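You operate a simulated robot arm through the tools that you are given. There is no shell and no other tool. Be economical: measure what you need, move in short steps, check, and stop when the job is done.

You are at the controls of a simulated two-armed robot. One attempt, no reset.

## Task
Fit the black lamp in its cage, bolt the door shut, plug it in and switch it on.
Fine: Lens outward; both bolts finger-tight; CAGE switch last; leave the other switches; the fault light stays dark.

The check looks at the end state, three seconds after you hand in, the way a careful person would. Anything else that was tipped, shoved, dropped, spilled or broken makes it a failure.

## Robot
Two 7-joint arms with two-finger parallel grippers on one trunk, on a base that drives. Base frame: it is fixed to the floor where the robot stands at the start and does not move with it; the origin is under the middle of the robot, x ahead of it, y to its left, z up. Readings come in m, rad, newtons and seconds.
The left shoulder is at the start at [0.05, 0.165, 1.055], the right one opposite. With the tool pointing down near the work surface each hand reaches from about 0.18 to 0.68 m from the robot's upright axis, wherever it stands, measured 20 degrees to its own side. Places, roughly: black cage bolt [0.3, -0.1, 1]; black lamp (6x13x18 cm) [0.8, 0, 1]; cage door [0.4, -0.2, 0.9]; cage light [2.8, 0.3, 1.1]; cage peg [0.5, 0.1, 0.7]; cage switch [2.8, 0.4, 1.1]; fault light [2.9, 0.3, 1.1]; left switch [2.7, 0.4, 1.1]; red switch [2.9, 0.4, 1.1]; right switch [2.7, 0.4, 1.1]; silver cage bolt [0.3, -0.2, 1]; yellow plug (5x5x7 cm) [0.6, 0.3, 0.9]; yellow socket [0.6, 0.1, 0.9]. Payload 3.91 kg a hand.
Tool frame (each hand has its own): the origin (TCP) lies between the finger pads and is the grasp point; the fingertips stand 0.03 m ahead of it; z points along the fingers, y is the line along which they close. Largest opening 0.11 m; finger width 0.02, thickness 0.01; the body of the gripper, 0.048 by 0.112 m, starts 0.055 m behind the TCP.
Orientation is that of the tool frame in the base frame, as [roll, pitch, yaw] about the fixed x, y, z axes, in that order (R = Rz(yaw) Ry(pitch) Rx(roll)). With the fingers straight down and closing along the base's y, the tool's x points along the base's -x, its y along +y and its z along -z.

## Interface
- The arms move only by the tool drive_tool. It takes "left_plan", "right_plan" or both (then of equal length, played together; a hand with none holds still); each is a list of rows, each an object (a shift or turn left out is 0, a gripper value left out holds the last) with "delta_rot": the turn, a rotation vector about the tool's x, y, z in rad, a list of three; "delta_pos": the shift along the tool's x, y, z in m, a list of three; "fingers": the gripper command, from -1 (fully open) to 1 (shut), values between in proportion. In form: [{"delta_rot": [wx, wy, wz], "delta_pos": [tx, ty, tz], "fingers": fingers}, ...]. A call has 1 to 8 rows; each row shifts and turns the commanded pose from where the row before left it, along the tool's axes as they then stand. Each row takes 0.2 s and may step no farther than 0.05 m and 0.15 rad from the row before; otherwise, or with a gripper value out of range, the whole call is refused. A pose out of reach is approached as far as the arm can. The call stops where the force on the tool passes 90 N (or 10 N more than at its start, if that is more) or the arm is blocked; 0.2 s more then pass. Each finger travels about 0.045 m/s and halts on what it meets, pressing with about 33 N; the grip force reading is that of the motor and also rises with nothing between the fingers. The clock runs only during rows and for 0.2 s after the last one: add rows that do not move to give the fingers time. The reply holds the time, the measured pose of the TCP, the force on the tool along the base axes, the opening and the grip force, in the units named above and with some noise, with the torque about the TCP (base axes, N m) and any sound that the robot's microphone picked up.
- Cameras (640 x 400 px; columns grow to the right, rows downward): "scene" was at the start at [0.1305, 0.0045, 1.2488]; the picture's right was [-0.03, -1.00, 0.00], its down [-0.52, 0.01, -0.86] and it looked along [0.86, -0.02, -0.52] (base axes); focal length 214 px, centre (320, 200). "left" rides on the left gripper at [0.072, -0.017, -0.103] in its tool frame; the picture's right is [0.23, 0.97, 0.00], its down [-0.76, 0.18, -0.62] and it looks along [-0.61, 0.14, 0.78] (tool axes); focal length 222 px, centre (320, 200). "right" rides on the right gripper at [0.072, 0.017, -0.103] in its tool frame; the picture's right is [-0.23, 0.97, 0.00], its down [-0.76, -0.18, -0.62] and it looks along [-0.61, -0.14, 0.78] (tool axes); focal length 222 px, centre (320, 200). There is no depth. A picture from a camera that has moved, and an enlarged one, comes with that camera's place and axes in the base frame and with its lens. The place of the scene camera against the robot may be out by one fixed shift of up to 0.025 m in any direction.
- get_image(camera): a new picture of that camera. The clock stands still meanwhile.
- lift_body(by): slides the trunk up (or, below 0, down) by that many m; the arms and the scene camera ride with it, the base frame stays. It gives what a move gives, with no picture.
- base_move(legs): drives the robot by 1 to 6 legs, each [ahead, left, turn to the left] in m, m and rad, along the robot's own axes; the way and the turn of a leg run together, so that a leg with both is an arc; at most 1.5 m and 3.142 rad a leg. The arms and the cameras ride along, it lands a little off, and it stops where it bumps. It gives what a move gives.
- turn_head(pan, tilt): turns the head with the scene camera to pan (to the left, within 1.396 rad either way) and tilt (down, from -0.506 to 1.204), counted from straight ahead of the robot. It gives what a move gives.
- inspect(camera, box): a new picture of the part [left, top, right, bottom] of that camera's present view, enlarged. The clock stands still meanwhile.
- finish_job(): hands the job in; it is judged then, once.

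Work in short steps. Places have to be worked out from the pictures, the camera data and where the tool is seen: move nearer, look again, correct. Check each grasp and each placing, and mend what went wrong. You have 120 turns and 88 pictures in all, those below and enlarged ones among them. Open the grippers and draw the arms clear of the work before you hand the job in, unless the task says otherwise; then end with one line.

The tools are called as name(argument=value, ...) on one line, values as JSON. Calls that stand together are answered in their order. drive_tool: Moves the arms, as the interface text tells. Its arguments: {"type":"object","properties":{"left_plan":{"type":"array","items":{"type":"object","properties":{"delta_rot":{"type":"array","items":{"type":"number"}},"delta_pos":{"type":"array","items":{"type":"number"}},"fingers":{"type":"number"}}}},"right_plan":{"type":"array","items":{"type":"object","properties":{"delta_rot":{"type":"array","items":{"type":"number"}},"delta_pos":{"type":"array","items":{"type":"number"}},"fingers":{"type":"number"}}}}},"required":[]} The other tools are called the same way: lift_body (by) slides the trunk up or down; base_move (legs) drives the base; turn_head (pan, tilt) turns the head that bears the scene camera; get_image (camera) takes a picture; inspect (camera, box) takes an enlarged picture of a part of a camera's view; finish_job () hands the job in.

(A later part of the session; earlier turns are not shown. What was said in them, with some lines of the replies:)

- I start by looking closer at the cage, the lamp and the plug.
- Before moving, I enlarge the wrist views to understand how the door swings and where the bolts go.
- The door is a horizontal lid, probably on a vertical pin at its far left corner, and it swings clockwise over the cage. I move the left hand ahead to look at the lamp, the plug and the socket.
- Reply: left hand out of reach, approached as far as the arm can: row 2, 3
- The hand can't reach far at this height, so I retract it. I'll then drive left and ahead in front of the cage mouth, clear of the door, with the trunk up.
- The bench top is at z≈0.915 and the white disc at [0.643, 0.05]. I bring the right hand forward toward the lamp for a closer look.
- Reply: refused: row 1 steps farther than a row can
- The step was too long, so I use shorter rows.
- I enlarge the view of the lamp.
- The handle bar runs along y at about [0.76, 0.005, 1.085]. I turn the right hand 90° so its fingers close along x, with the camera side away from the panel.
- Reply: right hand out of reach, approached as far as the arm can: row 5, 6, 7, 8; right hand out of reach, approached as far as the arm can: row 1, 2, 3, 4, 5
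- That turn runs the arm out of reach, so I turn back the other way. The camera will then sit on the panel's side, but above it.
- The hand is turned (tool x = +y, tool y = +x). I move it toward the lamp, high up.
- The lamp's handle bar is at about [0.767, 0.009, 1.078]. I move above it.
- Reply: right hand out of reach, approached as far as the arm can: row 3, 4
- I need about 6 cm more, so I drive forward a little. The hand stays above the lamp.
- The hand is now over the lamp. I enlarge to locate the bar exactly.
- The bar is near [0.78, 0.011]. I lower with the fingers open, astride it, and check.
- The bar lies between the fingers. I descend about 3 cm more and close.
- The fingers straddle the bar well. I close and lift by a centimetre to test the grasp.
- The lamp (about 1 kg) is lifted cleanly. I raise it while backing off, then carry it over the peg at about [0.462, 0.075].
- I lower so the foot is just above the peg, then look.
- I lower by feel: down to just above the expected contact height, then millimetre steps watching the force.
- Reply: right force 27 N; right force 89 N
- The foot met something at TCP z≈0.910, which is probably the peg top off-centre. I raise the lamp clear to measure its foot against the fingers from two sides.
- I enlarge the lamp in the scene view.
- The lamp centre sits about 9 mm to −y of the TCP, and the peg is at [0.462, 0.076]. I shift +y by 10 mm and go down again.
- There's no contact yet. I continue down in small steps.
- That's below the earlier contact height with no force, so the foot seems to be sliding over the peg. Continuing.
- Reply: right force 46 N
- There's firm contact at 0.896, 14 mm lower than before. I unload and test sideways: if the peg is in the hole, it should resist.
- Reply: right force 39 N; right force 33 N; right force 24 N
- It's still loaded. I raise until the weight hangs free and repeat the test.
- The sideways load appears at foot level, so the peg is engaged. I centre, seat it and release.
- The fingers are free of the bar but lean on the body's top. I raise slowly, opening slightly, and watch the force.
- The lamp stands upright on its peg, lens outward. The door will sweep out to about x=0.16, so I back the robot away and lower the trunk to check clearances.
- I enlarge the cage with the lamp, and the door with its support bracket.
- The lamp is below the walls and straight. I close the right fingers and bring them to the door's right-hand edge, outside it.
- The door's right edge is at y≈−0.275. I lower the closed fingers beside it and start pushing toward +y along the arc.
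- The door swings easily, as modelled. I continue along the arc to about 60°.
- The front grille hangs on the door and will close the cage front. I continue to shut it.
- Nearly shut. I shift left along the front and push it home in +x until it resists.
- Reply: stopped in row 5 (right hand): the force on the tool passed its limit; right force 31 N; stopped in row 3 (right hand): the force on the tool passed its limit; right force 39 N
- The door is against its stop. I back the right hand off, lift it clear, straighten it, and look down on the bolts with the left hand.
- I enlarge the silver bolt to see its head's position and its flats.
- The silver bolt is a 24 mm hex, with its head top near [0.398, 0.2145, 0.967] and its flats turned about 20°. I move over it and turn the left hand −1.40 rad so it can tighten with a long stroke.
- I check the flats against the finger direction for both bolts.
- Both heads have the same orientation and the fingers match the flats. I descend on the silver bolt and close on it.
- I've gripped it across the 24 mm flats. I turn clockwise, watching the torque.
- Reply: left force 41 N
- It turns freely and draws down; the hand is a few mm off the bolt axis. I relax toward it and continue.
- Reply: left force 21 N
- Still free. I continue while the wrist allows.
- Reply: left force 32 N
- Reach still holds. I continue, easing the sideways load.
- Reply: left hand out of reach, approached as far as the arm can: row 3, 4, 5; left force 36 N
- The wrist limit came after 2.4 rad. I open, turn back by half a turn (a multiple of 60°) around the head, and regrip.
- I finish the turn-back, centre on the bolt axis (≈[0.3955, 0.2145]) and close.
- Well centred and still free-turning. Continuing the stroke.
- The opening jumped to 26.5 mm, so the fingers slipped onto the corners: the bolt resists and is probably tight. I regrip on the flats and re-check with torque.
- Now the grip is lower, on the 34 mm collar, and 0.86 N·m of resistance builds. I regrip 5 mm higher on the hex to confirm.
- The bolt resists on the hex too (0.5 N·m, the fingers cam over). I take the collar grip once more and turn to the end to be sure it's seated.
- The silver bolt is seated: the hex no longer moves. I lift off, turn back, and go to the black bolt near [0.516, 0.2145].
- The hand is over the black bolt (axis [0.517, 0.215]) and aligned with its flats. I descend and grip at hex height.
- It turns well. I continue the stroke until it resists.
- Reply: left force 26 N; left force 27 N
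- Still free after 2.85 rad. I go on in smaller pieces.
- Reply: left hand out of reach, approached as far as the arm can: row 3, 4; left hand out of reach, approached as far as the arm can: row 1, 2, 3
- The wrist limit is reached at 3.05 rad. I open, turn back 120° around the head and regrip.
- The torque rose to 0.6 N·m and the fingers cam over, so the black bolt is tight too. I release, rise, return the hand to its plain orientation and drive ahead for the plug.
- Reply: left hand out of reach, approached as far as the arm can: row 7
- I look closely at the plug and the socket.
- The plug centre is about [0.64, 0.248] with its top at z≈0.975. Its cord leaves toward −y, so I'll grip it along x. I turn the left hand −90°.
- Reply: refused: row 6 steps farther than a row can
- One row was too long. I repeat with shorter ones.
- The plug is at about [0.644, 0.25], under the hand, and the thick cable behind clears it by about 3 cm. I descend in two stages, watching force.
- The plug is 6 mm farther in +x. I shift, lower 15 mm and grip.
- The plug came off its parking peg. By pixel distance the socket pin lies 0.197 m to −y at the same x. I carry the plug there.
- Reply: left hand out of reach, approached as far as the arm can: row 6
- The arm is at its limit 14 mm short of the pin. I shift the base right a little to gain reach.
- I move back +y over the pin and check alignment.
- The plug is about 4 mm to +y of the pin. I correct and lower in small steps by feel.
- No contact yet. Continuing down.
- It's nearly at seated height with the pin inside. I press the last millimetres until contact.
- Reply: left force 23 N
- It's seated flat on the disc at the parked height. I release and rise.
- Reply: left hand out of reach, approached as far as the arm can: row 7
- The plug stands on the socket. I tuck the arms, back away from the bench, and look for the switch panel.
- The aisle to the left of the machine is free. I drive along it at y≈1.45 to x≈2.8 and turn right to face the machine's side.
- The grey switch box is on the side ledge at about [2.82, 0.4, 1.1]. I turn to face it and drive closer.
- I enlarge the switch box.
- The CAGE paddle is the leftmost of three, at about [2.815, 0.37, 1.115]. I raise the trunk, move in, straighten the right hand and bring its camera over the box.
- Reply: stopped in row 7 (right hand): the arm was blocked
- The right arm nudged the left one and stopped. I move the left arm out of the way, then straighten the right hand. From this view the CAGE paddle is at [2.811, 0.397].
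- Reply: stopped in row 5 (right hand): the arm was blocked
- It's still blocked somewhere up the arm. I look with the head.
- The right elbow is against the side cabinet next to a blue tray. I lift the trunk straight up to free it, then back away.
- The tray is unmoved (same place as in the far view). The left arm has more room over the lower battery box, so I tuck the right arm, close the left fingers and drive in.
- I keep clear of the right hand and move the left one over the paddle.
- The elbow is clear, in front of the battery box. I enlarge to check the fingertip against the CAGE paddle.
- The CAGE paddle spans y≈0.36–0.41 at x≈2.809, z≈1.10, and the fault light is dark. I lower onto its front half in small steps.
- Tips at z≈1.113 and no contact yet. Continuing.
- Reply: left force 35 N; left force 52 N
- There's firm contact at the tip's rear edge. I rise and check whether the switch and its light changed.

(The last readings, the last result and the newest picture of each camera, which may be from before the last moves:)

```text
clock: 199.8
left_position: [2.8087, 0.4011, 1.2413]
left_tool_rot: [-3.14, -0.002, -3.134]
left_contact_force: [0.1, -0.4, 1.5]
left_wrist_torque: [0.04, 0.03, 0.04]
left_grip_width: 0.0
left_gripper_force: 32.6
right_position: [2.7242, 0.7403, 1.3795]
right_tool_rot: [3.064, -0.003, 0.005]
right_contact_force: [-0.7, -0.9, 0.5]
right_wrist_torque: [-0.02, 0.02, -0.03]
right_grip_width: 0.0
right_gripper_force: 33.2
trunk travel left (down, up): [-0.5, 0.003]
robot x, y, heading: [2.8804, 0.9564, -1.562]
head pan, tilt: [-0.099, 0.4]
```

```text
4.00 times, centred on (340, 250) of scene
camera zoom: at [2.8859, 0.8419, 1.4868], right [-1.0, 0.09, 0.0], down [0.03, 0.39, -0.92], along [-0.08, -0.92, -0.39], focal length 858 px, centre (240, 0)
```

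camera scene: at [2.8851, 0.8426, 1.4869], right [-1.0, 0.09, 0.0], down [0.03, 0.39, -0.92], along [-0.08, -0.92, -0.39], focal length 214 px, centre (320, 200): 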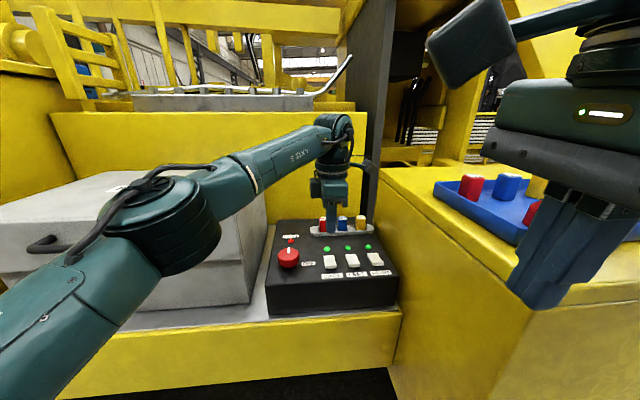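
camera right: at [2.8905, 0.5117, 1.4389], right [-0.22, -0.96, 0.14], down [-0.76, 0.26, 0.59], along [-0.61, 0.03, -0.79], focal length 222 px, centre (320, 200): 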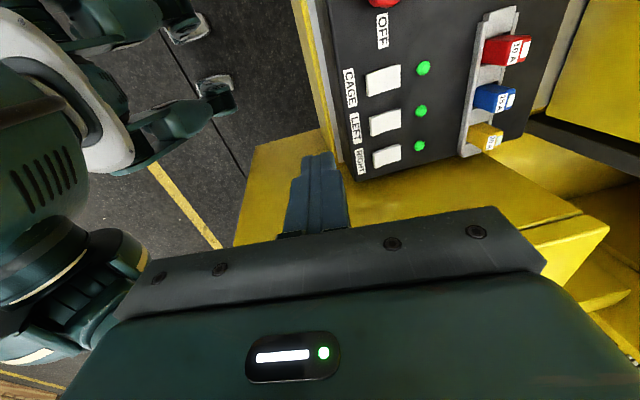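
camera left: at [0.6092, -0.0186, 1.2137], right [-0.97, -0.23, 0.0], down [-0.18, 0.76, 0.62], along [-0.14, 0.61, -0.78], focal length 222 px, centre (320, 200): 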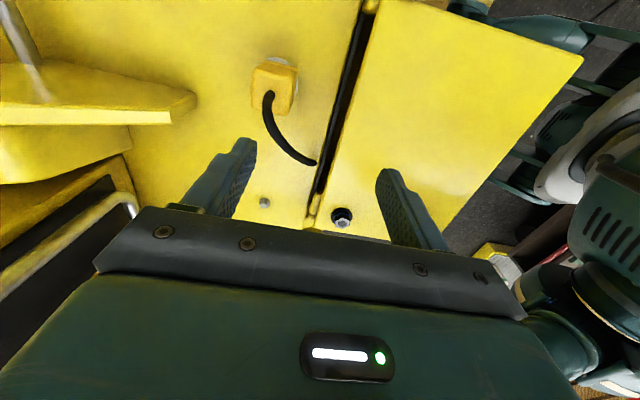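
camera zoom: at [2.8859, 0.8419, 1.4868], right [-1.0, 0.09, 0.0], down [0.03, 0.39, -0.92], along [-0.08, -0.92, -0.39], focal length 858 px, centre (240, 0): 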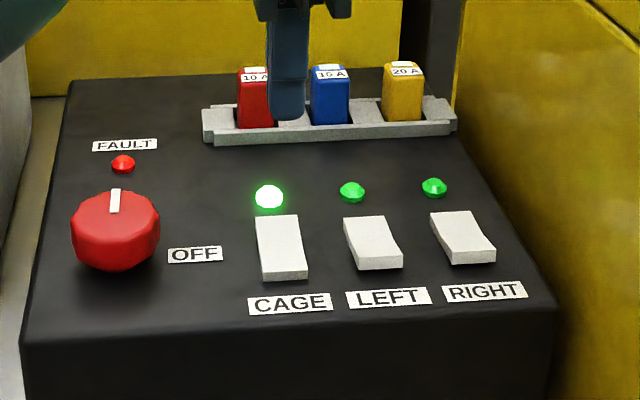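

The CAGE light is lit, the other lights and FAULT are dark. I lift the arm, back away and open the grippers.

drive_tool(left_plan=[{"delta_pos": [0, 0.03, -0.04]}, {"delta_pos": [0, 0.04, -0.03]}, {"delta_pos": [0, 0.04, 0]}, {"delta_pos": [0, 0.04, 0]}, {"delta_pos": [0, 0, 0]}])

base_move(legs=[[-0.45, 0, 0]])

drive_tool(left_plan=[{"fingers": -1}, {"delta_pos": [0, 0, 0]}, {"delta_pos": [0, 0, 0]}, {"delta_pos": [0, 0, 0]}, {"delta_pos": [0, 0, 0]}, {"delta_pos": [0, 0, 0]}], right_plan=[{"fingers": -1}, {"delta_pos": [0, 0, 0]}, {"delta_pos": [0, 0, 0]}, {"delta_pos": [0, 0, 0]}, {"delta_pos": [0, 0, 0]}, {"delta_pos": [0, 0, 0]}])

get_image(camera="scene")

```text
clock: 201.1
left_position: [2.8062, 0.5498, 1.311]
left_tool_rot: [-3.142, 0.0, -3.131]
left_contact_force: [-0.5, -0.5, -0.4]
left_wrist_torque: [0.01, -0.01, -0.02]
left_grip_width: 0.0
left_gripper_force: 32.6
right_position: [2.7225, 0.7406, 1.3798]
right_tool_rot: [3.065, -0.003, 0.006]
right_contact_force: [0.5, -0.7, -0.3]
right_wrist_torque: [0.0, 0.0, -0.04]
right_grip_width: 0.0005
right_gripper_force: 33.3
trunk travel left (down, up): [-0.5, 0.003]
robot x, y, heading: [2.8819, 0.9531, -1.56]
head pan, tilt: [-0.099, 0.4]
```

```text
clock: 203.8
left_position: [2.7999, 0.9995, 1.3101]
left_tool_rot: [-3.14, 0.0, -3.135]
left_contact_force: [0.3, 0.0, 0.2]
left_wrist_torque: [-0.01, 0.02, -0.02]
left_grip_width: 0.0002
left_gripper_force: 32.9
right_position: [2.719, 1.191, 1.379]
right_tool_rot: [3.064, -0.004, 0.004]
right_contact_force: [0.8, -0.1, -0.5]
right_wrist_torque: [-0.01, 0.0, -0.02]
right_grip_width: 0.0
right_gripper_force: 33.0
trunk travel left (down, up): [-0.5, 0.003]
robot x, y, heading: [2.8757, 1.4065, -1.56]
head pan, tilt: [-0.099, 0.4]
```

```text
clock: 205.2
left_position: [2.8018, 0.9984, 1.3097]
left_tool_rot: [-3.138, 0.0, -3.132]
left_contact_force: [-0.3, -0.1, 0.5]
left_wrist_torque: [0.01, 0.02, 0.0]
left_grip_width: 0.1099
left_gripper_force: 0.0
right_position: [2.7184, 1.1906, 1.3798]
right_tool_rot: [3.066, -0.004, 0.004]
right_contact_force: [-0.4, -0.7, -0.6]
right_wrist_torque: [-0.01, 0.01, 0.01]
right_grip_width: 0.1102
right_gripper_force: 0.1
trunk travel left (down, up): [-0.5, 0.003]
robot x, y, heading: [2.8779, 1.4099, -1.561]
head pan, tilt: [-0.099, 0.4]
```

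```text
4 pictures are left
camera scene: at [2.8806, 1.292, 1.4868], right [-1.0, 0.09, 0.0], down [0.03, 0.39, -0.92], along [-0.08, -0.92, -0.39], focal length 214 px, centre (320, 200)
```

scene: 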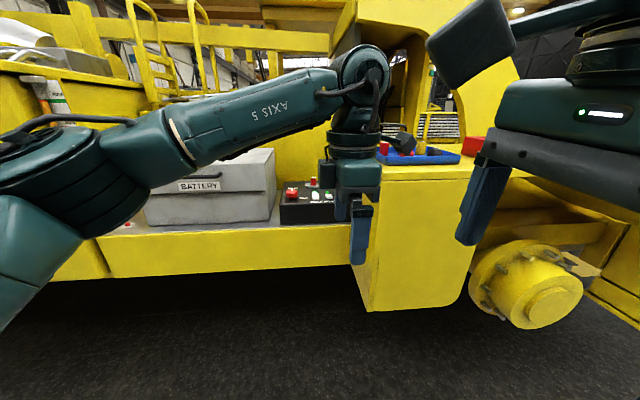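

Everything is in place, the arms are clear and the grippers are open. I hand the job in.

finish_job()

```text
The job is handed in.
```

The job is handed in: the black lamp is on its peg in the cage with the lens outward, the door is shut with both bolts finger-tight, the plug is on its socket, and the CAGE switch was pressed last. Its light came on, the fault light stayed dark, and I left the other switches alone.
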